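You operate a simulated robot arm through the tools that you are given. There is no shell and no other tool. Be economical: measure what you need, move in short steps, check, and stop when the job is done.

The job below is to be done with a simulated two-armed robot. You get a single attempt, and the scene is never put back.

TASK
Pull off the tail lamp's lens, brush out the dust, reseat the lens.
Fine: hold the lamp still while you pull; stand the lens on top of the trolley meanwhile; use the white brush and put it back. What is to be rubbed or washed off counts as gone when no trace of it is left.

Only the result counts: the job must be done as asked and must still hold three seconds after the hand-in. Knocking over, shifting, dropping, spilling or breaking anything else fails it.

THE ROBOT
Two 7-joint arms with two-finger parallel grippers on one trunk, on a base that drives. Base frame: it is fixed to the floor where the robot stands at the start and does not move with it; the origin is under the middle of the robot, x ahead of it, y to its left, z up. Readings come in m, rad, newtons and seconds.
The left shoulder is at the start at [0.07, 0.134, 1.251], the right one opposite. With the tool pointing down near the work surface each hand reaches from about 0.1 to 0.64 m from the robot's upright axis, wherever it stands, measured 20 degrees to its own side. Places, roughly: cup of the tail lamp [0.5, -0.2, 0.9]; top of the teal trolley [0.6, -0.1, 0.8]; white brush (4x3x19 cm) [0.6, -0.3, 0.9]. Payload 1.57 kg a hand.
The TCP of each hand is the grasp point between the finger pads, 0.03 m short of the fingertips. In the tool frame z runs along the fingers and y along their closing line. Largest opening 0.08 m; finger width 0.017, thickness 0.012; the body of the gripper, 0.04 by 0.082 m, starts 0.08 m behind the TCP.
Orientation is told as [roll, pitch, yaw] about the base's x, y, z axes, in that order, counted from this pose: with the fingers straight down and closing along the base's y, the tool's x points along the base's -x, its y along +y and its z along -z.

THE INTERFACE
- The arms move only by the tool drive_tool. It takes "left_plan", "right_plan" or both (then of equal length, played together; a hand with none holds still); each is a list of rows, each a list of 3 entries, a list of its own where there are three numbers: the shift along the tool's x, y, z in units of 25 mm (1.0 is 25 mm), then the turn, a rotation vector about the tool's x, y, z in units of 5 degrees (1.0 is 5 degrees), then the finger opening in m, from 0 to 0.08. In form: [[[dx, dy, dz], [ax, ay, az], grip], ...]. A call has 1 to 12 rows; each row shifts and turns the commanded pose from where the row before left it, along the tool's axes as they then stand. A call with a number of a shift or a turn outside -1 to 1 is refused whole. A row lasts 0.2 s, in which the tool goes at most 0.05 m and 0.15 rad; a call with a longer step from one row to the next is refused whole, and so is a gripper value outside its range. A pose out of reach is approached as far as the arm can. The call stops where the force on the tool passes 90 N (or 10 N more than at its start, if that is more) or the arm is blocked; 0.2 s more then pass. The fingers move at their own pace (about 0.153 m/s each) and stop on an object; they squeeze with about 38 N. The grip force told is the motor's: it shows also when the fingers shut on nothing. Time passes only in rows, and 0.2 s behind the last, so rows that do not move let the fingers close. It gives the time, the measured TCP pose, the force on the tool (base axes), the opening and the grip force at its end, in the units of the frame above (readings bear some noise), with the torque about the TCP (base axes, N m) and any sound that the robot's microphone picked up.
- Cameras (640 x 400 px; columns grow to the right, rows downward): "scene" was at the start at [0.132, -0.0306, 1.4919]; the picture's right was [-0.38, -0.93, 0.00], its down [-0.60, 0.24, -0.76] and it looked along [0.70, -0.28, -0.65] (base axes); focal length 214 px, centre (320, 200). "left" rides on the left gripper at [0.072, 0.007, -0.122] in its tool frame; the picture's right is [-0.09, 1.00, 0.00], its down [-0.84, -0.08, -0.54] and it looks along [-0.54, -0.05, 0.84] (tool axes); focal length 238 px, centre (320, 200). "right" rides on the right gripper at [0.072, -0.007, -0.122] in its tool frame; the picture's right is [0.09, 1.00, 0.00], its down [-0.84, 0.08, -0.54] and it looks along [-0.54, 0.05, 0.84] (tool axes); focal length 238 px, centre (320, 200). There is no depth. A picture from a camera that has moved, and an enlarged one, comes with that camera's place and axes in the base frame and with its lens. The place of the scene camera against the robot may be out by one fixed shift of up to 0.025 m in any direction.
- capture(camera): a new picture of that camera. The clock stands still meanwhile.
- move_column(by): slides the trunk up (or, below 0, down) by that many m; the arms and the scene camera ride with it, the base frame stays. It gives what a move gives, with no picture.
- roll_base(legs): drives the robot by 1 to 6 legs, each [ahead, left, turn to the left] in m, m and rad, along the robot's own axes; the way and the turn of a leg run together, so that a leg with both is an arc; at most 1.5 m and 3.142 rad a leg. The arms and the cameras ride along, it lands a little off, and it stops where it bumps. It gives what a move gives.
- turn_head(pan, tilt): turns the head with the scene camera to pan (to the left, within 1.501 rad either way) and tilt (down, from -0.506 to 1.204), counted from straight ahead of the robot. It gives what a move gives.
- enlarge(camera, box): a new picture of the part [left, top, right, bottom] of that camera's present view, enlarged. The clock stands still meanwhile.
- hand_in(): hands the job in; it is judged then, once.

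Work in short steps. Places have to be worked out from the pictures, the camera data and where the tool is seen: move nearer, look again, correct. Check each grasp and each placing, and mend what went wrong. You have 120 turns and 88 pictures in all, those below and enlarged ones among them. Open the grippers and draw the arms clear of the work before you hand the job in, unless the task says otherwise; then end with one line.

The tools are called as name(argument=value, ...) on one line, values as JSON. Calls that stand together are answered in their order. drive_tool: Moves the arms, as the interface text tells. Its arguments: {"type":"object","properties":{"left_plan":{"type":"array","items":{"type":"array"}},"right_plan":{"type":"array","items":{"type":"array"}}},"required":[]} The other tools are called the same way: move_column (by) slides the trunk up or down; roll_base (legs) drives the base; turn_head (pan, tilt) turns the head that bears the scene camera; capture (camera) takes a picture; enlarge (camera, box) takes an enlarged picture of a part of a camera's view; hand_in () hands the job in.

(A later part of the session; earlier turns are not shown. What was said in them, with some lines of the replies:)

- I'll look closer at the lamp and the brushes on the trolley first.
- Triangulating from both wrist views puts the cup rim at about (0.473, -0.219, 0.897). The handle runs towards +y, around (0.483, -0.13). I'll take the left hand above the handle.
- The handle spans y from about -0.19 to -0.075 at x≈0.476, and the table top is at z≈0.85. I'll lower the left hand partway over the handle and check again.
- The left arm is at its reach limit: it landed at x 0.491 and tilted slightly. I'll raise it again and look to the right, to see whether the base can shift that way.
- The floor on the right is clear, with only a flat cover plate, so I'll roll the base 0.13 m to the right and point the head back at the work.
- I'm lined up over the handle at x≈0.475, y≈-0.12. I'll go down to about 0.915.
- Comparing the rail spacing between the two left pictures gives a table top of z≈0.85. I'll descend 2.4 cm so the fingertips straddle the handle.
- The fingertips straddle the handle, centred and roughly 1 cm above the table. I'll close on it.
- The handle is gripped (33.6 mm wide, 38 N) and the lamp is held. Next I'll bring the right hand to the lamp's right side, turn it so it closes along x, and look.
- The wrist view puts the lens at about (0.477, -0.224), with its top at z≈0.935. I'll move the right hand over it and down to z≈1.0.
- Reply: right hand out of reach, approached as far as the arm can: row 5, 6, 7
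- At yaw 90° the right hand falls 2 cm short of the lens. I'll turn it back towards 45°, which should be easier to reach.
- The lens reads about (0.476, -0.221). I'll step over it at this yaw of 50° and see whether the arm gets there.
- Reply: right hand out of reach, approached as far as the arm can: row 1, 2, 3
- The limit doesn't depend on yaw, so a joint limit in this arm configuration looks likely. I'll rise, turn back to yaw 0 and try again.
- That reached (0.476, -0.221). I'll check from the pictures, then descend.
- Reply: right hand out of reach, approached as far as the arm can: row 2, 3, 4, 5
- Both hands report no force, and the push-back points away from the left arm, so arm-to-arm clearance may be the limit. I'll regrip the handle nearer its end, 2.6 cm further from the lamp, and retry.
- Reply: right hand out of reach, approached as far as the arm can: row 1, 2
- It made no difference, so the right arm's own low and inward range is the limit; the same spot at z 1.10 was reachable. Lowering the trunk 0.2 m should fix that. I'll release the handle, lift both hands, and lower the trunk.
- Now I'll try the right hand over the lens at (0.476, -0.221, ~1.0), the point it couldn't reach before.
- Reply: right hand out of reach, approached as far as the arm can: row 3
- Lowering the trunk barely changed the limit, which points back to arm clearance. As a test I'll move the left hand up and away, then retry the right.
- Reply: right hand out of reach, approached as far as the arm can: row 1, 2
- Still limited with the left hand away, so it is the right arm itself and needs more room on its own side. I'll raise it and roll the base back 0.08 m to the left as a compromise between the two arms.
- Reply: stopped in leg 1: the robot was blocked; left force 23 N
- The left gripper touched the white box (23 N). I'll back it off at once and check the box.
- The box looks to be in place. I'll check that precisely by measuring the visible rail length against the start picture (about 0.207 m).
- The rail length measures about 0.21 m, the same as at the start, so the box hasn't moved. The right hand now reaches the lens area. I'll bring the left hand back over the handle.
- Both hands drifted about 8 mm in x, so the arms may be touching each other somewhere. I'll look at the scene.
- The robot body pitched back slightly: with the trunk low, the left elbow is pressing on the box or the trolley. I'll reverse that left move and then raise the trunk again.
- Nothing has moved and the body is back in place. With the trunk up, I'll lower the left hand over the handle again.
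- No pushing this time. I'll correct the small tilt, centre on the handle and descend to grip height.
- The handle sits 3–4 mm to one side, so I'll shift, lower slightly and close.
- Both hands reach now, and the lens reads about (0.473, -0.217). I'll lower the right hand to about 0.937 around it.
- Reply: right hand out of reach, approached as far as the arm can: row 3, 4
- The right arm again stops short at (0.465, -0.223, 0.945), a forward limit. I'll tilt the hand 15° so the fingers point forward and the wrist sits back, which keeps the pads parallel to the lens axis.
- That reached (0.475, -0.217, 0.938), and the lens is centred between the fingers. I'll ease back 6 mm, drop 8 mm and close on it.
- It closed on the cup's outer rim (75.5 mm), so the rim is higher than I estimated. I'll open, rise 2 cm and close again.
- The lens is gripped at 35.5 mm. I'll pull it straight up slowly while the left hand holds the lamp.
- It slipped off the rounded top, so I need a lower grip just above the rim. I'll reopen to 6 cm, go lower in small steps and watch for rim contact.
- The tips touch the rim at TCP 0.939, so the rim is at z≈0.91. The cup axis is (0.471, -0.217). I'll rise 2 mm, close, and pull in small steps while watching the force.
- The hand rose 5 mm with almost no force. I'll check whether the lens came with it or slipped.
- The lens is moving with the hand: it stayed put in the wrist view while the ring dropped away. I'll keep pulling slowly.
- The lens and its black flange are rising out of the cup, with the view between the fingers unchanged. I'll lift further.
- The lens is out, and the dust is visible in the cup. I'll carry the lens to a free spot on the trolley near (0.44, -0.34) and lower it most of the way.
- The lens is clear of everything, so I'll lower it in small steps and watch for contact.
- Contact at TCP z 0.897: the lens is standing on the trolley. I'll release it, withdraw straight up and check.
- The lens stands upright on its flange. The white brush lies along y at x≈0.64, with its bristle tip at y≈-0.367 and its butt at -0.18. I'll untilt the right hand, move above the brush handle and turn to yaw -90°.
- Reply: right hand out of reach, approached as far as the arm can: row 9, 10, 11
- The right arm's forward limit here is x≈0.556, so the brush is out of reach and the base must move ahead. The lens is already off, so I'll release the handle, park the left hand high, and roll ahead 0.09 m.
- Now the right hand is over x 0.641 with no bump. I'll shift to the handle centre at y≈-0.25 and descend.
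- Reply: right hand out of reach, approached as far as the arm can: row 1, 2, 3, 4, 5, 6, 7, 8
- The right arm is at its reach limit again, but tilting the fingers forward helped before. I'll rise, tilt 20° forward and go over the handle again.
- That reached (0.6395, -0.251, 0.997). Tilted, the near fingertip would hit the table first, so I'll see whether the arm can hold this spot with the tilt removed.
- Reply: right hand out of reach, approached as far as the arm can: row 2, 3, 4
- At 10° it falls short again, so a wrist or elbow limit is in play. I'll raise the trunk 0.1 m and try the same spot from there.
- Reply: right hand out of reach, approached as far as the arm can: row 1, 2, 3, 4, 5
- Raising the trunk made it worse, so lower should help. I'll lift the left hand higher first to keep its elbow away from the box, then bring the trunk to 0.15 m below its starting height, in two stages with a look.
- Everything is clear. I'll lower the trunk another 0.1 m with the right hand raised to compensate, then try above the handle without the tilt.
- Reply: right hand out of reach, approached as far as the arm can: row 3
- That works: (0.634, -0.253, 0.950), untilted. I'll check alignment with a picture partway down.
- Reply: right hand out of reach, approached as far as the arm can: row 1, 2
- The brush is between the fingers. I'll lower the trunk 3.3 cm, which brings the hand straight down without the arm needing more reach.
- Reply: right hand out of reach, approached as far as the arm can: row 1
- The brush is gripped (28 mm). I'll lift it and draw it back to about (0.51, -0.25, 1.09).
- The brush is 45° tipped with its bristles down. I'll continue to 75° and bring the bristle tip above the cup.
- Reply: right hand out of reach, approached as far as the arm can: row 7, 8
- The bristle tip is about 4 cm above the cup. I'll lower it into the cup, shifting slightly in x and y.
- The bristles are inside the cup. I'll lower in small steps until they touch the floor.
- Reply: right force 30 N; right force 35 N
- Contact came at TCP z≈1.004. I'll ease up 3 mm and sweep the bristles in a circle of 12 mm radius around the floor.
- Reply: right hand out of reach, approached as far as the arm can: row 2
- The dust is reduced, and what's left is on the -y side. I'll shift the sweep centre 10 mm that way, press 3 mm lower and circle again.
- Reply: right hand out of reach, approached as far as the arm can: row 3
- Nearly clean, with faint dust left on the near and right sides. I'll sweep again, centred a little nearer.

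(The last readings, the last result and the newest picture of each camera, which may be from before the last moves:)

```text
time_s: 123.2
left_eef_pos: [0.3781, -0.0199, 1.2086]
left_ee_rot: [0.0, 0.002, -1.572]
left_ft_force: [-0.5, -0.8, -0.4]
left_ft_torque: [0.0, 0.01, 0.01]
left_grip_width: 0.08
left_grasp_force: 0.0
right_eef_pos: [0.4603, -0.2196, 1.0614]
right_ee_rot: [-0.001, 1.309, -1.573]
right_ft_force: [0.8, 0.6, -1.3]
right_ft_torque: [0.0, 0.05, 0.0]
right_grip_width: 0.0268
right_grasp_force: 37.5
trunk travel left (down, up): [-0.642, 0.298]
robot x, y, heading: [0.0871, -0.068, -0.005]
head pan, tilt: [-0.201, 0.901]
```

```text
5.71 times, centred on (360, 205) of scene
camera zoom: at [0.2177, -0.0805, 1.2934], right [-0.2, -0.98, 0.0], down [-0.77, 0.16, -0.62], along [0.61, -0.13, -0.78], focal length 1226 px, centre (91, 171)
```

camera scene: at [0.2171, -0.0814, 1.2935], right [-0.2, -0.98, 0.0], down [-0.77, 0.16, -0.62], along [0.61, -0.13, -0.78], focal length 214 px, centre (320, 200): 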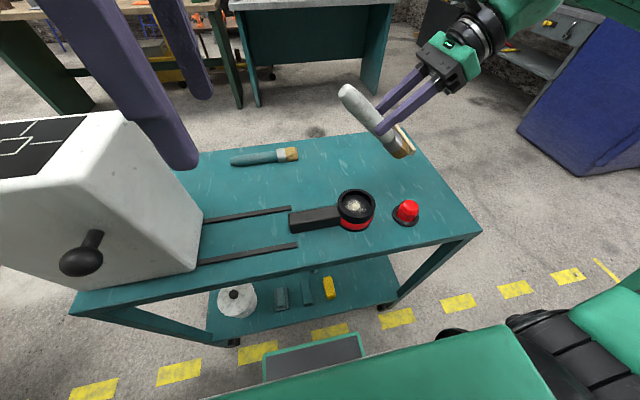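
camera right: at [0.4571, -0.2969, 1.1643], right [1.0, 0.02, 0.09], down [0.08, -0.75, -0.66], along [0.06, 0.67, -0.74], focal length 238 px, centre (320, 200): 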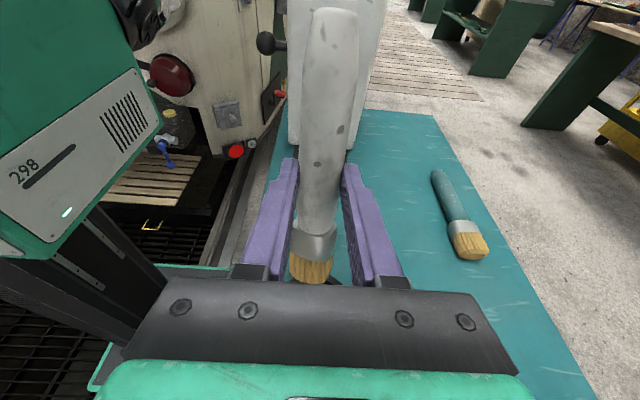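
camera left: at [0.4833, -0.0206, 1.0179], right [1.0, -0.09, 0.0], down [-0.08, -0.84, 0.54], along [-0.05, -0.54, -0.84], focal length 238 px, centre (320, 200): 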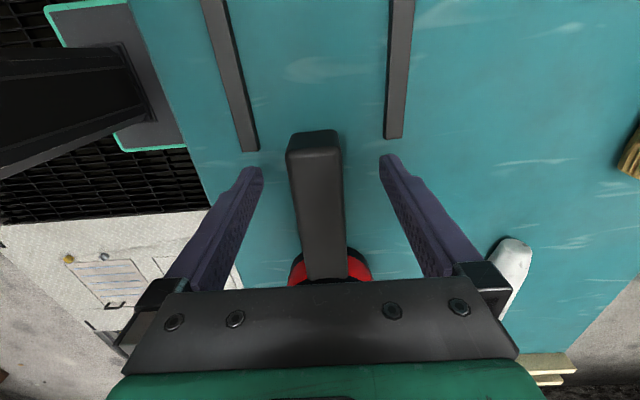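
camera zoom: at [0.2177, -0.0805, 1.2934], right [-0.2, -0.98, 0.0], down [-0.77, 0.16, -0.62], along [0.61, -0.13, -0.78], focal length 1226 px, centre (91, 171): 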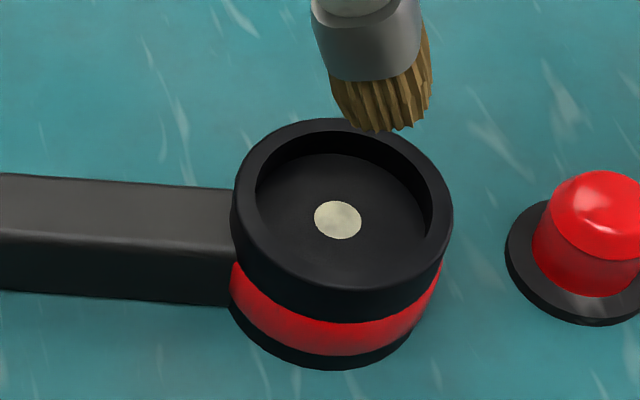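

The cup floor looks clean, with only the pale bulb left. I'll rotate the brush back to horizontal and take it back to its place.

drive_tool(right_plan=[[[0.3, 0.4, 0], [0, -1, 0], 0.0], [[0.3, 0.4, 0], [0, -1, 0], 0.0], [[0.3, 0.4, 0], [0, -1, 0], 0.0], [[0, 0.4, 0], [0, -1, 0], 0.0], [[0, 0.4, 0], [0, -1, 0], 0.0], [[0, 0, 0], [0, -1, 0], 0.0], [[0, 0, 0], [0, -1, 0], 0.0], [[0, 0, 0], [0, -1, 0], 0.0], [[0, 0, 0], [0, -1, 0], 0.0], [[0, 0, 0], [0, -1, 0], 0.0], [[0, 0, 0], [0, -1, 0], 0.0], [[0, 0, 0], [0, -1, 0], 0.0]])

drive_tool(right_plan=[[[0, 0, 0], [0, -1, 0], 0.0], [[0, 0, 0], [0, -1, 0], 0.0], [[0, 0, 0], [0, -1, 0], 0.0], [[0, 0, 0], [0, 0, 0], 0.0]])

capture(camera="right")

```text
time_s: 125.8
left_eef_pos: [0.3767, -0.0191, 1.2088]
left_ee_rot: [0.001, 0.002, -1.569]
left_ft_force: [-0.4, 0.7, 0.5]
left_ft_torque: [-0.02, -0.01, 0.0]
left_grip_width: 0.08
left_grasp_force: 0.0
right_eef_pos: [0.509, -0.2121, 1.0839]
right_ee_rot: [0.004, 0.262, -1.571]
right_ft_force: [0.2, -1.1, -1.1]
right_ft_torque: [-0.01, 0.0, 0.01]
right_grip_width: 0.0272
right_grasp_force: 37.1
trunk travel left (down, up): [-0.642, 0.298]
robot x, y, heading: [0.0869, -0.0658, -0.004]
head pan, tilt: [-0.201, 0.901]
```

```text
time_s: 126.8
left_eef_pos: [0.3764, -0.0198, 1.2082]
left_ee_rot: [0.001, 0.002, -1.572]
left_ft_force: [-0.4, 0.7, 0.3]
left_ft_torque: [-0.01, -0.02, 0.01]
left_grip_width: 0.08
left_grasp_force: 0.1
right_eef_pos: [0.5101, -0.2118, 1.083]
right_ee_rot: [0.005, 0.0, -1.571]
right_ft_force: [0.2, 0.3, -1.2]
right_ft_torque: [0.0, 0.01, -0.04]
right_grip_width: 0.0271
right_grasp_force: 37.5
trunk travel left (down, up): [-0.642, 0.298]
robot x, y, heading: [0.0827, -0.0657, -0.008]
head pan, tilt: [-0.201, 0.901]
```

```text
16 pictures are left
camera right: at [0.5032, -0.141, 1.2052], right [1.0, 0.09, 0.0], down [0.07, -0.84, 0.54], along [0.05, -0.54, -0.84], focal length 238 px, centre (320, 200)
```

right: 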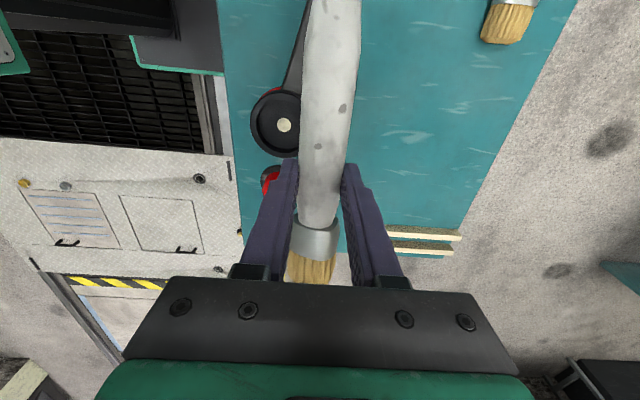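

The cup looks clean from above as well. I'll carry the brush to its original spot at (0.632, -0.2545) and lower it.

drive_tool(right_plan=[[[-0.34, 0.976, 0.3], [0, 0, 0], 0.0], [[-0.34, 0.976, 0.3], [0, 0, 0], 0.0], [[-0.34, 0.976, 0.3], [0, 0, 0], 0.0], [[-0.34, 0.976, 0.3], [0, 0, 0], 0.0], [[-0.34, 0.976, 0.3], [0, 0, 0], 0.0], [[0, 0, 0.9], [0, 0, 0], 0.0], [[0, 0, 0.9], [0, 0, 0], 0.0], [[0, 0, 0.9], [0, 0, 0], 0.0], [[0, 0, 0.9], [0, 0, 0], 0.0], [[0, 0, 0.9], [0, 0, 0], 0.0], [[0, 0, 0.9], [0, 0, 0], 0.0]])

drive_tool(right_plan=[[[0, 0, 0.3], [0, 0, 0], 0.0], [[0, 0, 0], [0, 0, 0], 0.0]])

```text
time_s: 129.2
left_eef_pos: [0.3783, -0.0209, 1.2089]
left_ee_rot: [0.0, 0.002, -1.571]
left_ft_force: [0.1, 0.2, 0.3]
left_ft_torque: [0.0, 0.01, -0.01]
left_grip_width: 0.0801
left_grasp_force: 0.0
right_eef_pos: [0.6224, -0.2614, 0.9056]
right_ee_rot: [0.002, 0.001, -1.572]
right_ft_force: [-0.6, 0.2, -0.7]
right_ft_torque: [-0.01, 0.0, -0.03]
right_grip_width: 0.0266
right_grasp_force: 37.5
right hand out of reach, approached as far as the arm can: row 5
trunk travel left (down, up): [-0.642, 0.298]
robot x, y, heading: [0.0896, -0.0656, -0.003]
head pan, tilt: [-0.201, 0.901]
```

```text
time_s: 129.8
left_eef_pos: [0.3784, -0.0199, 1.2082]
left_ee_rot: [-0.001, 0.001, -1.571]
left_ft_force: [0.1, 0.1, -0.2]
left_ft_torque: [-0.01, -0.02, 0.02]
left_grip_width: 0.0796
left_grasp_force: 0.1
right_eef_pos: [0.621, -0.2593, 0.8999]
right_ee_rot: [0.003, 0.003, -1.573]
right_ft_force: [0.4, -0.5, -0.2]
right_ft_torque: [0.01, -0.01, 0.0]
right_grip_width: 0.0266
right_grasp_force: 37.5
trunk travel left (down, up): [-0.642, 0.298]
robot x, y, heading: [0.0861, -0.0673, -0.004]
head pan, tilt: [-0.201, 0.901]
```

The brush is 2 cm short of its original x. I'll roll the base ahead 2 cm to carry it exactly there, then lower.

roll_base(legs=[[0.02, 0.004, 0]])

drive_tool(right_plan=[[[0, 0, 0.28], [0, 0, 0], 0.0], [[0, 0, 0], [0, 0, 0], 0.0]])

```text
time_s: 130.6
left_eef_pos: [0.393, -0.0167, 1.2106]
left_ee_rot: [0.005, 0.003, -1.569]
left_ft_force: [-0.6, -0.6, 0.5]
left_ft_torque: [-0.02, -0.05, 0.0]
left_grip_width: 0.0801
left_grasp_force: 0.1
right_eef_pos: [0.6388, -0.2562, 0.9018]
right_ee_rot: [0.008, 0.002, -1.572]
right_ft_force: [-0.4, -0.3, 0.5]
right_ft_torque: [0.0, -0.05, 0.01]
right_grip_width: 0.0267
right_grasp_force: 37.6
trunk travel left (down, up): [-0.642, 0.298]
robot x, y, heading: [0.1062, -0.0631, -0.003]
head pan, tilt: [-0.201, 0.901]
```

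```text
time_s: 131.2
left_eef_pos: [0.3968, -0.0155, 1.2089]
left_ee_rot: [0.001, 0.001, -1.57]
left_ft_force: [0.3, 0.2, 0.7]
left_ft_torque: [-0.02, 0.02, 0.03]
left_grip_width: 0.08
left_grasp_force: 0.1
right_eef_pos: [0.6413, -0.2569, 0.8926]
right_ee_rot: [0.003, 0.001, -1.571]
right_ft_force: [-2.3, -0.7, 1.5]
right_ft_torque: [0.23, 0.1, 0.19]
right_grip_width: 0.0271
right_grasp_force: 37.7
trunk travel left (down, up): [-0.642, 0.298]
robot x, y, heading: [0.1107, -0.0632, -0.004]
head pan, tilt: [-0.201, 0.901]
```

The brush is starting to touch. I'll lower a few mm more, open gently and rise.

drive_tool(right_plan=[[[0, 0, 0.2], [0, 0, 0], 0.0], [[0, 0, 0], [0, 0, 0], 0.0]])

drive_tool(right_plan=[[[0, 0, 0.04], [0, 0, 0], 0.03], [[0, 0, 0], [0, 0, 0], 0.04], [[0, 0, 0], [0, 0, 0], 0.06], [[0, 0, 0], [0, 0, 0], 0.06], [[0, 0, -0.5], [0, 0, 0], 0.06], [[0, 0, -1], [0, 0, 0], 0.06], [[0, 0, -1], [0, 0, 0], 0.06], [[0, -0.5, -1], [0, 0, 0], 0.06], [[0, -0.5, -1], [0, 0, 0], 0.06], [[0, -0.8, -1], [0, 0, 0], 0.06], [[0, -1, -0.5], [0, 0, 0], 0.06]])

capture(camera="right")

```text
time_s: 131.8
left_eef_pos: [0.3956, -0.0176, 1.2092]
left_ee_rot: [0.001, 0.0, -1.569]
left_ft_force: [0.0, -0.8, -0.7]
left_ft_torque: [0.05, 0.0, 0.01]
left_grip_width: 0.0798
left_grasp_force: 0.1
right_eef_pos: [0.6424, -0.2569, 0.8888]
right_ee_rot: [0.006, 0.002, -1.571]
right_ft_force: [0.6, -2.3, 10.8]
right_ft_torque: [1.02, -0.04, -0.09]
right_grip_width: 0.0268
right_grasp_force: 38.0
trunk travel left (down, up): [-0.642, 0.298]
robot x, y, heading: [0.1079, -0.0671, -0.003]
head pan, tilt: [-0.201, 0.901]
```

```text
time_s: 134.2
left_eef_pos: [0.3951, -0.0156, 1.2097]
left_ee_rot: [0.003, 0.001, -1.572]
left_ft_force: [0.2, 0.9, 0.8]
left_ft_torque: [0.01, 0.0, 0.03]
left_grip_width: 0.0799
left_grasp_force: 0.0
right_eef_pos: [0.5684, -0.2565, 1.0377]
right_ee_rot: [0.005, 0.0, -1.571]
right_ft_force: [-0.1, -0.5, 0.0]
right_ft_torque: [0.02, -0.02, 0.0]
right_grip_width: 0.0599
right_grasp_force: 0.0
trunk travel left (down, up): [-0.642, 0.298]
robot x, y, heading: [0.1056, -0.0627, -0.001]
head pan, tilt: [-0.201, 0.901]
```

```text
15 pictures are left
camera right: at [0.5626, -0.185, 1.1598], right [1.0, 0.09, 0.01], down [0.07, -0.84, 0.54], along [0.05, -0.54, -0.84], focal length 238 px, centre (320, 200)
```

right: 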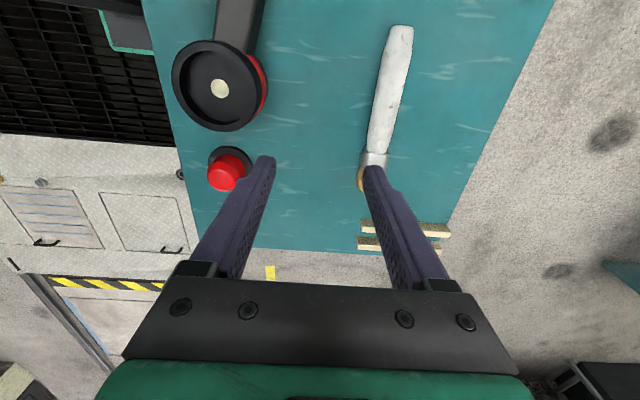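

The brush is back in place, and the whole cup floor is visible and clean. I'll bring the right hand above the lens at about (0.4465, -0.338), turning back to yaw 0.

drive_tool(right_plan=[[[-0.65, -0.97, 0], [0, 0, 0], 0.07], [[-0.65, -0.97, 0], [0, 0, 0], 0.07], [[-0.65, -0.97, 0], [0, 0, 0], 0.07], [[-0.65, -0.97, 0], [0, 0, 0], 0.07], [[-0.65, -0.97, 0], [0, 0, 0], 0.07], [[0, 0, 0], [0, 0, -1], 0.07], [[0, 0, 0], [0, 0, -1], 0.07], [[0, 0, 0], [0, 0, -1], 0.07], [[0, 0, 0], [0, 0, -1], 0.07], [[0, 0, 0], [0, 0, -1], 0.07], [[0, 0, 0], [0, 0, -1], 0.07]])

drive_tool(right_plan=[[[0, 0, 0], [0, 0, -1], 0.07], [[0, 0, 0], [0, 0, -1], 0.07], [[0, 0, 0], [0, 0, -1], 0.07], [[0, 0, 0], [0, 0, -1], 0.07], [[0, 0, 0], [0, 0, -1], 0.07], [[0, 0, 0], [0, 0, -1], 0.07], [[0, 0, 0], [0, 0, -1], 0.07], [[0, 0, 0], [0, 0, -1], 0.07], [[0, 0, 0], [0, 0, -1], 0.07], [[0, 0, 0], [0, 0, -1], 0.07], [[0, 0, 0], [0, 0, -1], 0.07], [[0, 0, 0], [0, 0, -1], 0.07]])

capture(camera="right")

```text
time_s: 136.6
left_eef_pos: [0.3979, -0.0158, 1.2099]
left_ee_rot: [0.0, 0.002, -1.571]
left_ft_force: [-0.2, 0.0, 0.3]
left_ft_torque: [-0.01, 0.0, 0.0]
left_grip_width: 0.08
left_grasp_force: 0.0
right_eef_pos: [0.4492, -0.3367, 1.035]
right_ee_rot: [0.004, -0.001, -1.045]
right_ft_force: [0.1, 0.1, -0.6]
right_ft_torque: [-0.01, -0.02, 0.0]
right_grip_width: 0.0701
right_grasp_force: 0.0
trunk travel left (down, up): [-0.642, 0.298]
robot x, y, heading: [0.1062, -0.0635, -0.005]
head pan, tilt: [-0.201, 0.901]
```

```text
time_s: 139.2
left_eef_pos: [0.3973, -0.0161, 1.2089]
left_ee_rot: [0.001, 0.002, -1.57]
left_ft_force: [-0.2, 0.5, 0.5]
left_ft_torque: [-0.01, -0.04, 0.03]
left_grip_width: 0.0799
left_grasp_force: 0.1
right_eef_pos: [0.4501, -0.336, 1.0354]
right_ee_rot: [0.0, -0.006, 0.002]
right_ft_force: [-0.7, -1.4, 0.0]
right_ft_torque: [0.0, 0.01, 0.03]
right_grip_width: 0.0698
right_grasp_force: 0.0
trunk travel left (down, up): [-0.642, 0.298]
robot x, y, heading: [0.1106, -0.0635, -0.004]
head pan, tilt: [-0.201, 0.901]
```

```text
14 pictures are left
camera right: at [0.3777, -0.3442, 1.1574], right [-0.09, 1.0, 0.0], down [0.83, 0.08, 0.55], along [0.54, 0.05, -0.84], focal length 238 px, centre (320, 200)
```

right: 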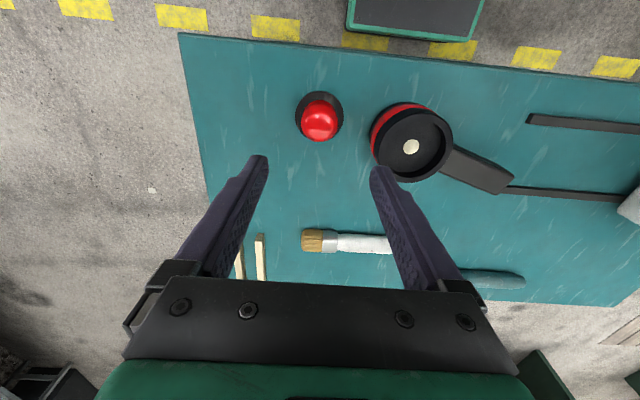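

The lens reads (0.446, -0.337). I'll descend around it, untilted, to the same grip height (0.8975) and close.

drive_tool(right_plan=[[[0.16, -0.04, 0.9], [0, 0, 0], 0.07], [[0, 0, 0.9], [0, 0, 0], 0.07], [[0, 0, 0.9], [0, 0, 0], 0.07], [[0, 0, 0.9], [0, 0, 0], 0.07], [[0, 0, 0.9], [0, 0, 0], 0.07], [[0, 0, 0.7], [0, 0, 0], 0.07]])

drive_tool(right_plan=[[[0, 0, 0.32], [0, 0, 0], 0.07], [[0, 0, 0], [0, 0, 0], 0.05], [[0, 0, 0], [0, 0, 0], 0.03], [[0, 0, 0], [0, 0, 0], 0.0], [[0, 0, 0], [0, 0, 0], 0.0]])

capture(camera="right")

```text
time_s: 140.6
left_eef_pos: [0.3972, -0.0169, 1.209]
left_ee_rot: [0.003, 0.001, -1.571]
left_ft_force: [1.2, -0.3, 0.6]
left_ft_torque: [0.02, 0.01, -0.02]
left_grip_width: 0.0804
left_grasp_force: 0.1
right_eef_pos: [0.4463, -0.3379, 0.9062]
right_ee_rot: [0.0, -0.005, 0.001]
right_ft_force: [-0.6, 0.8, -0.3]
right_ft_torque: [0.0, 0.0, 0.03]
right_grip_width: 0.0702
right_grasp_force: 0.0
trunk travel left (down, up): [-0.642, 0.298]
robot x, y, heading: [0.1121, -0.0629, -0.001]
head pan, tilt: [-0.201, 0.901]
```

```text
time_s: 141.8
left_eef_pos: [0.3972, -0.0167, 1.2075]
left_ee_rot: [0.003, 0.001, -1.573]
left_ft_force: [-0.6, 0.1, 0.4]
left_ft_torque: [0.03, 0.04, 0.04]
left_grip_width: 0.0801
left_grasp_force: 0.2
right_eef_pos: [0.4457, -0.3382, 0.8984]
right_ee_rot: [0.0, -0.003, -0.002]
right_ft_force: [0.6, -0.7, 0.6]
right_ft_torque: [0.02, -0.03, -0.03]
right_grip_width: 0.0362
right_grasp_force: 38.0
trunk travel left (down, up): [-0.642, 0.298]
robot x, y, heading: [0.1068, -0.0639, -0.003]
head pan, tilt: [-0.201, 0.901]
```

```text
13 pictures are left
camera right: at [0.3742, -0.3452, 1.0195], right [-0.09, 1.0, 0.0], down [0.83, 0.08, 0.55], along [0.54, 0.05, -0.84], focal length 238 px, centre (320, 200)
```

right: 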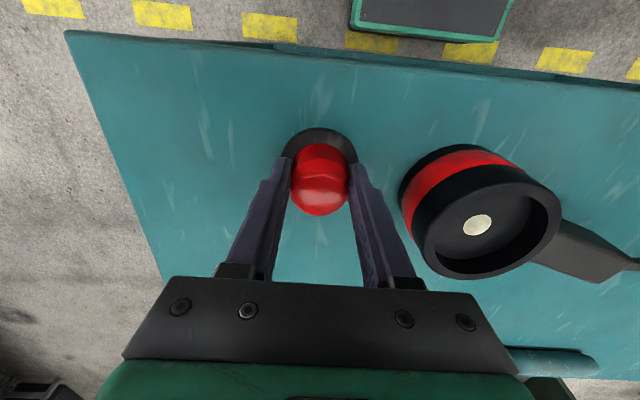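

The lens is gripped. Triangulating the bulb puts the cup axis at about (0.466, -0.229). I'll lift the lens and carry it above the cup.

drive_tool(right_plan=[[[0, 0, -0.5], [0, 0, 0], 0.0], [[0, 0, -0.9], [0, 0, 0], 0.0], [[0, 0, -0.9], [0, 0, 0], 0.0], [[0, 0, -0.9], [0, 0, 0], 0.0], [[0, 0, -0.6], [0, 0, 0], 0.0], [[-0.16, 0.87, 0], [0, 0, 0], 0.0], [[-0.16, 0.87, 0], [0, 0, 0], 0.0], [[-0.16, 0.87, 0], [0, 0, 0], 0.0], [[-0.16, 0.87, 0], [0, 0, 0], 0.0], [[-0.17, 0.88, 0], [0, 0, 0], 0.0], [[0, 0, 0], [0, 0, 0], 0.0]])

capture(camera="right")

enlarge(camera="scene", box=[320, 130, 440, 240])

```text
time_s: 144.2
left_eef_pos: [0.3961, -0.0169, 1.2089]
left_ee_rot: [0.003, 0.001, -1.57]
left_ft_force: [-0.1, 0.2, -1.1]
left_ft_torque: [0.02, 0.01, 0.0]
left_grip_width: 0.08
left_grasp_force: 0.1
right_eef_pos: [0.4663, -0.2296, 0.9923]
right_ee_rot: [0.001, -0.004, -0.002]
right_ft_force: [0.2, 0.3, 0.1]
right_ft_torque: [-0.01, -0.03, -0.01]
right_grip_width: 0.0361
right_grasp_force: 37.8
trunk travel left (down, up): [-0.642, 0.298]
robot x, y, heading: [0.1077, -0.0608, -0.001]
head pan, tilt: [-0.201, 0.901]
```

```text
12 pictures are left
camera right: at [0.394, -0.2358, 1.1144], right [-0.09, 1.0, 0.0], down [0.83, 0.08, 0.55], along [0.54, 0.05, -0.84], focal length 238 px, centre (320, 200)
```

right: 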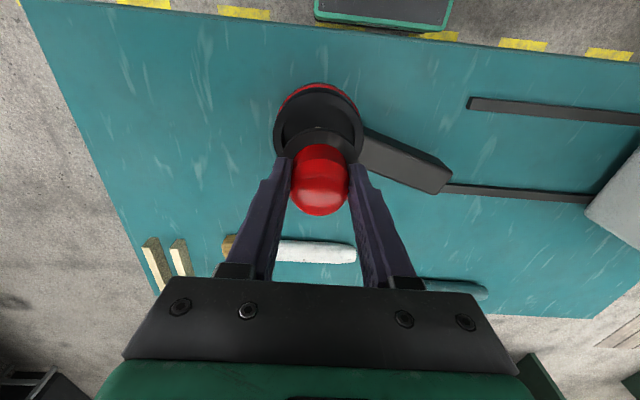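

```text
3.64 times, centred on (380, 185) of scene
camera zoom: at [0.2363, -0.0774, 1.2935], right [-0.2, -0.98, 0.0], down [-0.77, 0.16, -0.62], along [0.61, -0.13, -0.78], focal length 780 px, centre (102, 254)
```

zoom: 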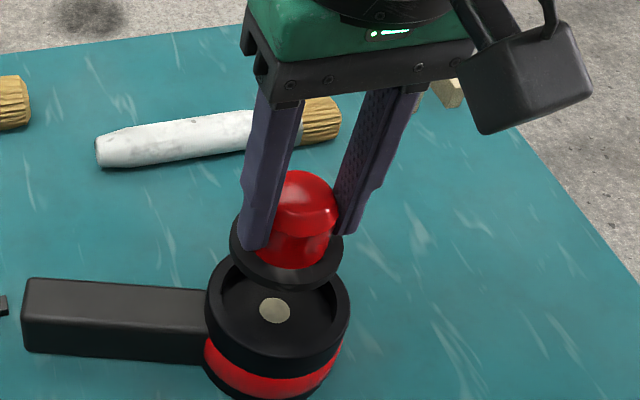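

Estimates put the cup axis at about (0.460, -0.230). I'll lower the lens to just above the rim there and inspect the alignment.

drive_tool(right_plan=[[[0.24, 0, 0.4], [0, 0, 0], 0.0], [[0, 0, 0.4], [0, 0, 0], 0.0], [[0, 0, 0.3], [0, 0, 0], 0.0], [[0, 0, 0], [0, 0, 0], 0.0]])

enlarge(camera="right", box=[250, 70, 390, 230])

enlarge(camera="scene", box=[330, 160, 420, 240])

```text
time_s: 145.2
left_eef_pos: [0.397, -0.0154, 1.2092]
left_ee_rot: [0.002, 0.001, -1.571]
left_ft_force: [0.0, -0.6, 0.1]
left_ft_torque: [-0.05, 0.0, 0.03]
left_grip_width: 0.0799
left_grasp_force: 0.1
right_eef_pos: [0.4601, -0.2292, 0.9657]
right_ee_rot: [0.0, -0.005, -0.001]
right_ft_force: [-0.6, -0.6, -0.6]
right_ft_torque: [-0.02, 0.02, 0.03]
right_grip_width: 0.0359
right_grasp_force: 37.8
trunk travel left (down, up): [-0.642, 0.298]
robot x, y, heading: [0.1055, -0.0633, -0.0]
head pan, tilt: [-0.201, 0.901]
```

```text
2.50 times, centred on (320, 150) of right
camera zoom: at [0.388, -0.2354, 1.087], right [-0.09, 1.0, 0.0], down [0.83, 0.08, 0.55], along [0.54, 0.05, -0.84], focal length 596 px, centre (320, 325)
```

zoom: 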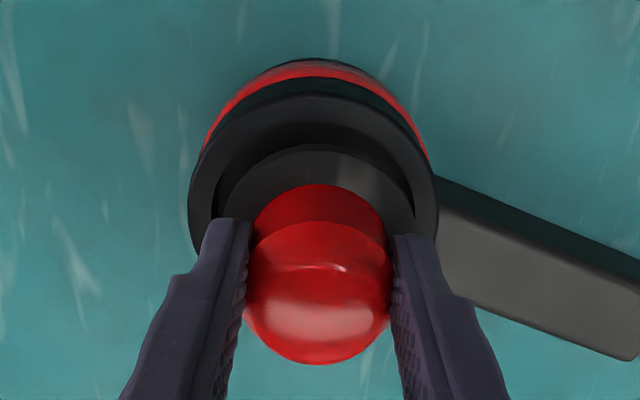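

```text
5.00 times, centred on (375, 200) of scene
camera zoom: at [0.2364, -0.0768, 1.2935], right [-0.2, -0.98, 0.0], down [-0.77, 0.16, -0.62], along [0.61, -0.13, -0.78], focal length 1072 px, centre (45, 200)
```

zoom: 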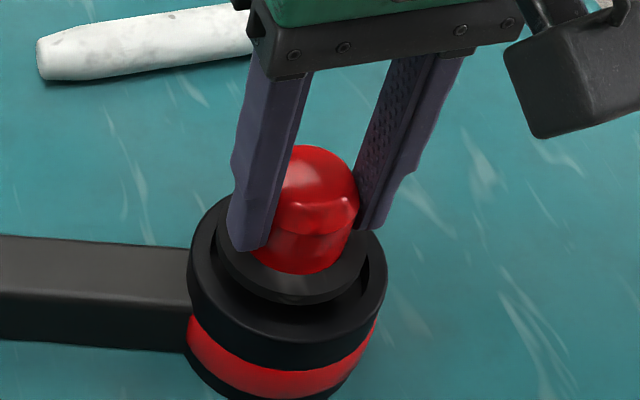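

The lens looks concentric with the cup to within about 2 mm. I'll lower in small steps and watch the force.

drive_tool(right_plan=[[[-0.04, 0, 0.2], [0, 0, 0], 0.0], [[0, 0, 0.2], [0, 0, 0], 0.0], [[0, 0, 0], [0, 0, 0], 0.0]])

drive_tool(right_plan=[[[0, 0, 0.2], [0, 0, 0], 0.0], [[0, 0, 0], [0, 0, 0], 0.0]])

enlarge(camera="right", box=[250, 70, 390, 230])

```text
time_s: 146.0
left_eef_pos: [0.3972, -0.0155, 1.2095]
left_ee_rot: [0.003, 0.002, -1.571]
left_ft_force: [-0.6, -0.2, 0.8]
left_ft_torque: [0.03, 0.0, -0.02]
left_grip_width: 0.0799
left_grasp_force: 0.0
right_eef_pos: [0.4611, -0.2286, 0.9557]
right_ee_rot: [0.001, -0.003, -0.002]
right_ft_force: [0.6, 0.8, 0.3]
right_ft_torque: [0.0, 0.03, -0.05]
right_grip_width: 0.0361
right_grasp_force: 38.2
trunk travel left (down, up): [-0.642, 0.298]
robot x, y, heading: [0.1048, -0.0613, 0.003]
head pan, tilt: [-0.201, 0.901]
```

```text
time_s: 146.6
left_eef_pos: [0.3971, -0.0161, 1.2081]
left_ee_rot: [0.003, 0.001, -1.571]
left_ft_force: [-0.4, 1.2, 0.1]
left_ft_torque: [0.03, -0.01, -0.02]
left_grip_width: 0.0799
left_grasp_force: 0.0
right_eef_pos: [0.4612, -0.2279, 0.9503]
right_ee_rot: [0.002, -0.004, -0.003]
right_ft_force: [0.1, -0.5, -0.1]
right_ft_torque: [0.02, 0.03, 0.0]
right_grip_width: 0.0363
right_grasp_force: 38.2
trunk travel left (down, up): [-0.642, 0.298]
robot x, y, heading: [0.111, -0.0611, -0.001]
head pan, tilt: [-0.201, 0.901]
```

```text
2.50 times, centred on (320, 150) of right
camera zoom: at [0.3892, -0.2356, 1.0722], right [-0.09, 1.0, 0.0], down [0.83, 0.08, 0.55], along [0.54, 0.05, -0.84], focal length 596 px, centre (320, 325)
```

zoom: 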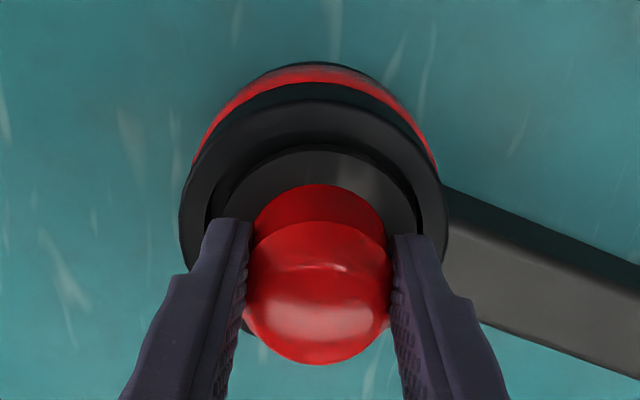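

The flange is entering the cup with no resistance. I'll continue down in steps to the seating height (0.941) and press.

drive_tool(right_plan=[[[0, 0, 0.15], [0, 0, 0], 0.0], [[0, 0, 0.1], [0, 0, 0], 0.0], [[0, 0, 0], [0, 0, 0], 0.0]])

drive_tool(right_plan=[[[0, 0, 0.12], [0, 0, 0], 0.0], [[0, 0, 0], [0, 0, 0], 0.0]])

drive_tool(right_plan=[[[0, 0, 0.12], [0, 0, 0], 0.0], [[0, 0, 0], [0, 0, 0], 0.0]])

```text
time_s: 147.4
left_eef_pos: [0.3978, -0.0152, 1.21]
left_ee_rot: [0.002, 0.001, -1.57]
left_ft_force: [0.1, -0.2, -1.1]
left_ft_torque: [0.02, 0.01, 0.0]
left_grip_width: 0.08
left_grasp_force: 0.0
right_eef_pos: [0.4604, -0.2278, 0.9435]
right_ee_rot: [0.0, -0.004, -0.002]
right_ft_force: [-0.6, 0.6, -1.5]
right_ft_torque: [0.03, 0.0, -0.01]
right_grip_width: 0.0365
right_grasp_force: 37.8
trunk travel left (down, up): [-0.642, 0.298]
robot x, y, heading: [0.1071, -0.0636, 0.002]
head pan, tilt: [-0.201, 0.901]
```

```text
time_s: 148.0
left_eef_pos: [0.3969, -0.0162, 1.2095]
left_ee_rot: [0.002, 0.0, -1.57]
left_ft_force: [-0.4, 0.9, 0.6]
left_ft_torque: [-0.04, -0.01, 0.02]
left_grip_width: 0.08
left_grasp_force: 0.0
right_eef_pos: [0.4617, -0.2279, 0.9432]
right_ee_rot: [0.001, -0.006, -0.002]
right_ft_force: [1.7, -1.3, 7.2]
right_ft_torque: [0.0, 0.0, 0.0]
right_grip_width: 0.036
right_grasp_force: 37.7
trunk travel left (down, up): [-0.642, 0.298]
robot x, y, heading: [0.1114, -0.0637, -0.001]
head pan, tilt: [-0.201, 0.901]
```

```text
time_s: 148.6
left_eef_pos: [0.3938, -0.0157, 1.2093]
left_ee_rot: [0.002, 0.001, -1.572]
left_ft_force: [-0.2, -0.2, 0.1]
left_ft_torque: [-0.01, -0.02, -0.02]
left_grip_width: 0.0799
left_grasp_force: 0.0
right_eef_pos: [0.4611, -0.2291, 0.9422]
right_ee_rot: [0.001, -0.014, 0.0]
right_ft_force: [5.1, -6.2, 37.6]
right_ft_torque: [-0.23, 0.08, 0.02]
right_grip_width: 0.0365
right_grasp_force: 38.5
trunk travel left (down, up): [-0.642, 0.298]
robot x, y, heading: [0.1043, -0.0623, -0.005]
head pan, tilt: [-0.201, 0.901]
```

Contact is at 0.943, which matches the original seated height. I'll press a little harder to be sure, then relax, release and inspect.

drive_tool(right_plan=[[[0, 0, 0.1], [0, 0, 0], 0.0], [[0, 0, 0], [0, 0, 0], 0.0]])

drive_tool(right_plan=[[[0, 0, -0.25], [0, 0, 0], 0.0], [[0, 0, 0], [0, 0, 0], 0.036], [[0, 0, 0], [0, 0, 0], 0.045], [[0, 0, 0], [0, 0, 0], 0.055], [[0, 0, -0.5], [0, 0, 0], 0.055], [[0, 0, -1], [0, 0, 0], 0.055], [[0, 0, -1], [0, 0, 0], 0.055], [[0, 0, -1], [0, 0, 0], 0.055]])

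enlarge(camera="right", box=[220, 60, 420, 220])

enlarge(camera="scene", box=[320, 150, 440, 240])

```text
time_s: 149.2
left_eef_pos: [0.3929, -0.0163, 1.2104]
left_ee_rot: [0.005, 0.002, -1.572]
left_ft_force: [0.1, 0.7, 0.4]
left_ft_torque: [-0.01, 0.01, 0.04]
left_grip_width: 0.0798
left_grasp_force: 0.0
right_eef_pos: [0.4594, -0.2293, 0.9368]
right_ee_rot: [0.003, -0.011, 0.0]
right_ft_force: [5.3, -5.7, 39.5]
right_ft_torque: [-0.22, -0.47, -0.04]
right_grip_width: 0.0369
right_grasp_force: 38.4
trunk travel left (down, up): [-0.642, 0.298]
robot x, y, heading: [0.1105, -0.0596, -0.006]
head pan, tilt: [-0.201, 0.901]
```

```text
time_s: 151.0
left_eef_pos: [0.3978, -0.0155, 1.2094]
left_ee_rot: [0.001, 0.001, -1.57]
left_ft_force: [-0.4, 0.5, 0.7]
left_ft_torque: [-0.02, 0.0, -0.04]
left_grip_width: 0.0799
left_grasp_force: 0.1
right_eef_pos: [0.4602, -0.2291, 1.0292]
right_ee_rot: [0.0, -0.005, -0.001]
right_ft_force: [0.1, 0.1, 0.4]
right_ft_torque: [-0.01, 0.01, -0.01]
right_grip_width: 0.0548
right_grasp_force: 0.0
trunk travel left (down, up): [-0.642, 0.298]
robot x, y, heading: [0.1135, -0.0636, -0.006]
head pan, tilt: [-0.201, 0.901]
```

```text
2.50 times, centred on (320, 140) of right
camera zoom: at [0.3886, -0.2351, 1.1516], right [-0.09, 1.0, 0.0], down [0.83, 0.08, 0.55], along [0.54, 0.05, -0.84], focal length 596 px, centre (320, 350)
```

zoom: 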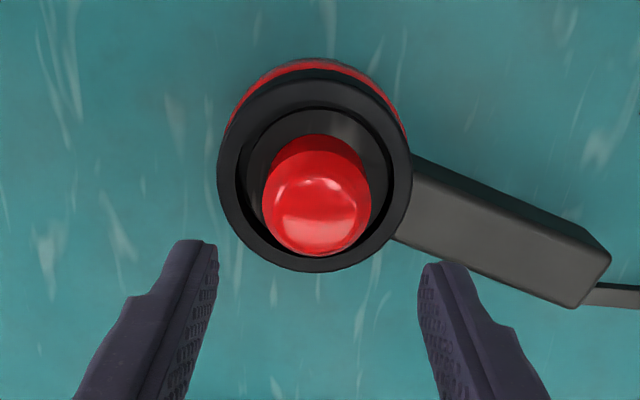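

```text
4.44 times, centred on (380, 195) of scene
camera zoom: at [0.2361, -0.0765, 1.2935], right [-0.2, -0.98, 0.0], down [-0.77, 0.16, -0.62], along [0.61, -0.13, -0.78], focal length 953 px, centre (53, 222)
```

zoom: 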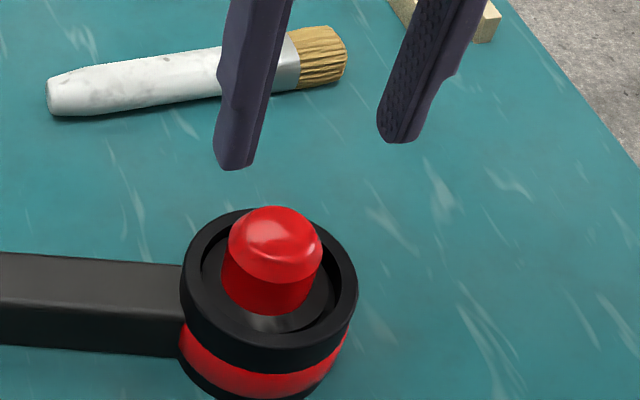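

The lens is in and its flange sits below the rim. The last press may have slid along the lens, so I'll press on the dome from above with closed fingers to make sure it's fully home.

drive_tool(right_plan=[[[0, 0, 0], [0, 0, 0], 0.02], [[0, 0, 0], [0, 0, 0], 0.0], [[0, 0, 0.5], [0, 0, 0], 0.0], [[0, 0, 0.5], [0, 0, 0], 0.0], [[0, 0, 0.5], [0, 0, 0], 0.0], [[0, 0, 0], [0, 0, 0], 0.0]])

drive_tool(right_plan=[[[0, 0, 0.2], [0, 0, 0], 0.0], [[0, 0, 0.15], [0, 0, 0], 0.0], [[0, 0, 0], [0, 0, 0], 0.0]])

drive_tool(right_plan=[[[0, 0, 0.15], [0, 0, 0], 0.0], [[0, 0, 0.15], [0, 0, 0], 0.0], [[0, 0, 0], [0, 0, 0], 0.0]])

```text
time_s: 152.4
left_eef_pos: [0.3968, -0.0165, 1.2083]
left_ee_rot: [0.003, 0.001, -1.571]
left_ft_force: [0.2, -0.8, -0.4]
left_ft_torque: [-0.01, 0.03, 0.01]
left_grip_width: 0.0799
left_grasp_force: 0.1
right_eef_pos: [0.4601, -0.2282, 0.9913]
right_ee_rot: [0.002, -0.004, -0.002]
right_ft_force: [0.2, -0.5, 0.9]
right_ft_torque: [-0.02, -0.01, 0.01]
right_grip_width: 0.0003
right_grasp_force: 20.9
trunk travel left (down, up): [-0.642, 0.298]
robot x, y, heading: [0.1086, -0.0626, -0.0]
head pan, tilt: [-0.201, 0.901]
```

```text
time_s: 153.2
left_eef_pos: [0.3966, -0.0162, 1.2095]
left_ee_rot: [0.002, 0.001, -1.57]
left_ft_force: [-0.2, 0.3, -0.1]
left_ft_torque: [0.0, -0.02, 0.0]
left_grip_width: 0.0797
left_grasp_force: 0.0
right_eef_pos: [0.4607, -0.2288, 0.9828]
right_ee_rot: [0.001, -0.003, 0.0]
right_ft_force: [0.3, -0.4, 0.4]
right_ft_torque: [0.01, 0.01, 0.0]
right_grip_width: 0.0
right_grasp_force: 21.2
trunk travel left (down, up): [-0.642, 0.298]
robot x, y, heading: [0.1097, -0.06, -0.003]
head pan, tilt: [-0.201, 0.901]
```

```text
time_s: 154.0
left_eef_pos: [0.3978, -0.0157, 1.2082]
left_ee_rot: [0.001, 0.003, -1.571]
left_ft_force: [-0.1, -0.2, 0.7]
left_ft_torque: [-0.01, -0.01, -0.01]
left_grip_width: 0.0799
left_grasp_force: 0.0
right_eef_pos: [0.4617, -0.2293, 0.9761]
right_ee_rot: [0.001, -0.003, 0.001]
right_ft_force: [0.5, 0.1, 0.8]
right_ft_torque: [0.02, 0.02, 0.0]
right_grip_width: 0.0
right_grasp_force: 21.5
trunk travel left (down, up): [-0.642, 0.298]
robot x, y, heading: [0.1112, -0.0607, -0.004]
head pan, tilt: [-0.201, 0.901]
```

No contact yet at TCP z 0.976, so I'll continue down in small steps.

drive_tool(right_plan=[[[0, 0, 0.2], [0, 0, 0], 0.0], [[0, 0, 0.15], [0, 0, 0], 0.0], [[0, 0, 0], [0, 0, 0], 0.0]])

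drive_tool(right_plan=[[[0, 0, 0.15], [0, 0, 0], 0.0], [[0, 0, 0], [0, 0, 0], 0.0]])

drive_tool(right_plan=[[[0, 0, 0.15], [0, 0, 0], 0.0], [[0, 0, 0], [0, 0, 0], 0.0]])

```text
time_s: 154.8
left_eef_pos: [0.3956, -0.0153, 1.2094]
left_ee_rot: [0.002, -0.001, -1.573]
left_ft_force: [-0.8, 0.0, -0.1]
left_ft_torque: [0.04, -0.04, 0.0]
left_grip_width: 0.08
left_grasp_force: 0.0
right_eef_pos: [0.4605, -0.2275, 0.971]
right_ee_rot: [0.001, -0.01, -0.002]
right_ft_force: [4.4, -3.7, 28.8]
right_ft_torque: [-0.15, -0.07, -0.01]
right_grip_width: 0.0
right_grasp_force: 21.2
trunk travel left (down, up): [-0.642, 0.298]
robot x, y, heading: [0.1087, -0.0615, -0.003]
head pan, tilt: [-0.201, 0.901]
```

```text
time_s: 155.4
left_eef_pos: [0.3902, -0.0149, 1.2109]
left_ee_rot: [0.008, 0.0, -1.571]
left_ft_force: [0.4, -0.1, 0.1]
left_ft_torque: [-0.02, -0.01, -0.03]
left_grip_width: 0.0802
left_grasp_force: 0.0
right_eef_pos: [0.4601, -0.2268, 0.9698]
right_ee_rot: [0.001, -0.023, 0.0]
right_ft_force: [5.1, -10.6, 66.8]
right_ft_torque: [-0.31, 0.04, 0.02]
right_grip_width: 0.0
right_grasp_force: 21.3
trunk travel left (down, up): [-0.642, 0.298]
robot x, y, heading: [0.1117, -0.062, -0.009]
head pan, tilt: [-0.201, 0.901]
```

```text
time_s: 155.9
left_eef_pos: [0.3893, -0.016, 1.2091]
left_ee_rot: [0.01, 0.002, -1.572]
left_ft_force: [0.4, 0.8, 0.0]
left_ft_torque: [0.01, -0.04, 0.02]
left_grip_width: 0.0799
left_grasp_force: 0.0
right_eef_pos: [0.4629, -0.2286, 0.97]
right_ee_rot: [0.002, -0.041, -0.001]
right_ft_force: [-10.4, -3.9, 40.6]
right_ft_torque: [-0.13, 0.61, -0.01]
right_grip_width: 0.0001
right_grasp_force: 21.9
trunk travel left (down, up): [-0.642, 0.298]
robot x, y, heading: [0.1123, -0.0643, -0.006]
head pan, tilt: [-0.201, 0.901]
stopped in row 2 (right hand): the force on the tool passed its limit (the readings are from after the stop); the commanded pose is now the measured one
```

Pressed to about 90 N with no further travel, so the lens is fully seated. I'll lift the right hand, open it and draw it clear.

drive_tool(right_plan=[[[0, 0, -0.5], [0, 0, 0], 0.0], [[0, 0, -1], [0, 0, 0], 0.04], [[0, 0, -1], [0, 0, 0], 0.08], [[0, 0, -1], [0, 0, 0], 0.08], [[0, 0, -1], [0, 0, 0], 0.08], [[0, -0.3, -1], [0, 0, 0], 0.08], [[0.3, -0.6, -1], [0, 0, 0], 0.08], [[0.4, -0.8, -1], [0, 0, 0], 0.08], [[0.4, -0.8, -0.5], [0, 0, 0], 0.08]])

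capture(camera="scene")

enlarge(camera="right", box=[280, 60, 520, 260])

```text
time_s: 157.9
left_eef_pos: [0.3965, -0.0169, 1.2089]
left_ee_rot: [0.001, 0.002, -1.571]
left_ft_force: [-0.2, -0.9, -0.5]
left_ft_torque: [-0.01, 0.01, -0.01]
left_grip_width: 0.0797
left_grasp_force: 0.0
right_eef_pos: [0.4325, -0.2936, 1.1631]
right_ee_rot: [0.004, -0.028, -0.004]
right_ft_force: [0.0, 0.3, 0.8]
right_ft_torque: [0.02, 0.0, 0.01]
right_grip_width: 0.08
right_grasp_force: 0.1
trunk travel left (down, up): [-0.642, 0.298]
robot x, y, heading: [0.1098, -0.0604, -0.005]
head pan, tilt: [-0.201, 0.901]
```

```text
5 pictures are left
camera scene: at [0.236, -0.0778, 1.2935], right [-0.2, -0.98, 0.0], down [-0.77, 0.16, -0.62], along [0.61, -0.13, -0.78], focal length 214 px, centre (320, 200)
```

scene: 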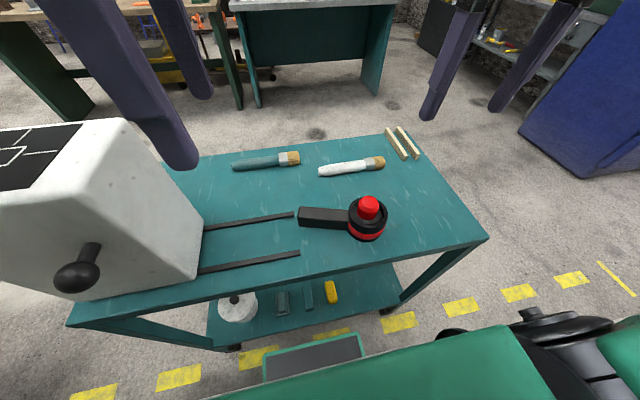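

```text
2.00 times, centred on (400, 160) of right
camera zoom: at [0.3584, -0.2999, 1.2837], right [-0.09, 1.0, 0.0], down [0.82, 0.07, 0.56], along [0.56, 0.05, -0.83], focal length 477 px, centre (160, 280)
```

zoom: 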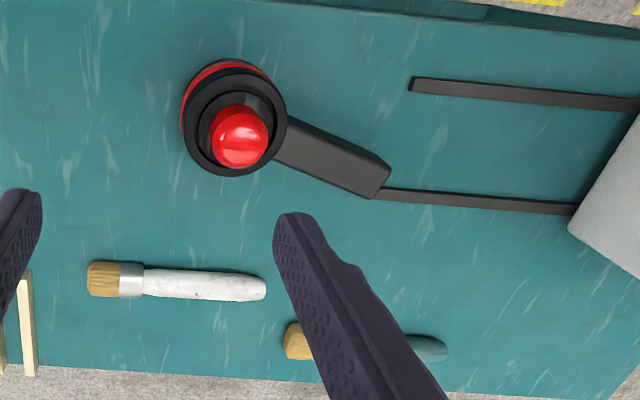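

The lens is seated, the cup is clean, the brush is back in its place, and both hands are clear and open. I'll hand in.

hand_in()

```text
The job is handed in.
```

I pulled off the tail lamp's lens, brushed out all visible dust, and pressed the lens back in until it moved no further; the white brush is back in its place. Brushing turned and shifted the lamp slightly, and the left gripper bumped the white box lightly once without visibly moving it.
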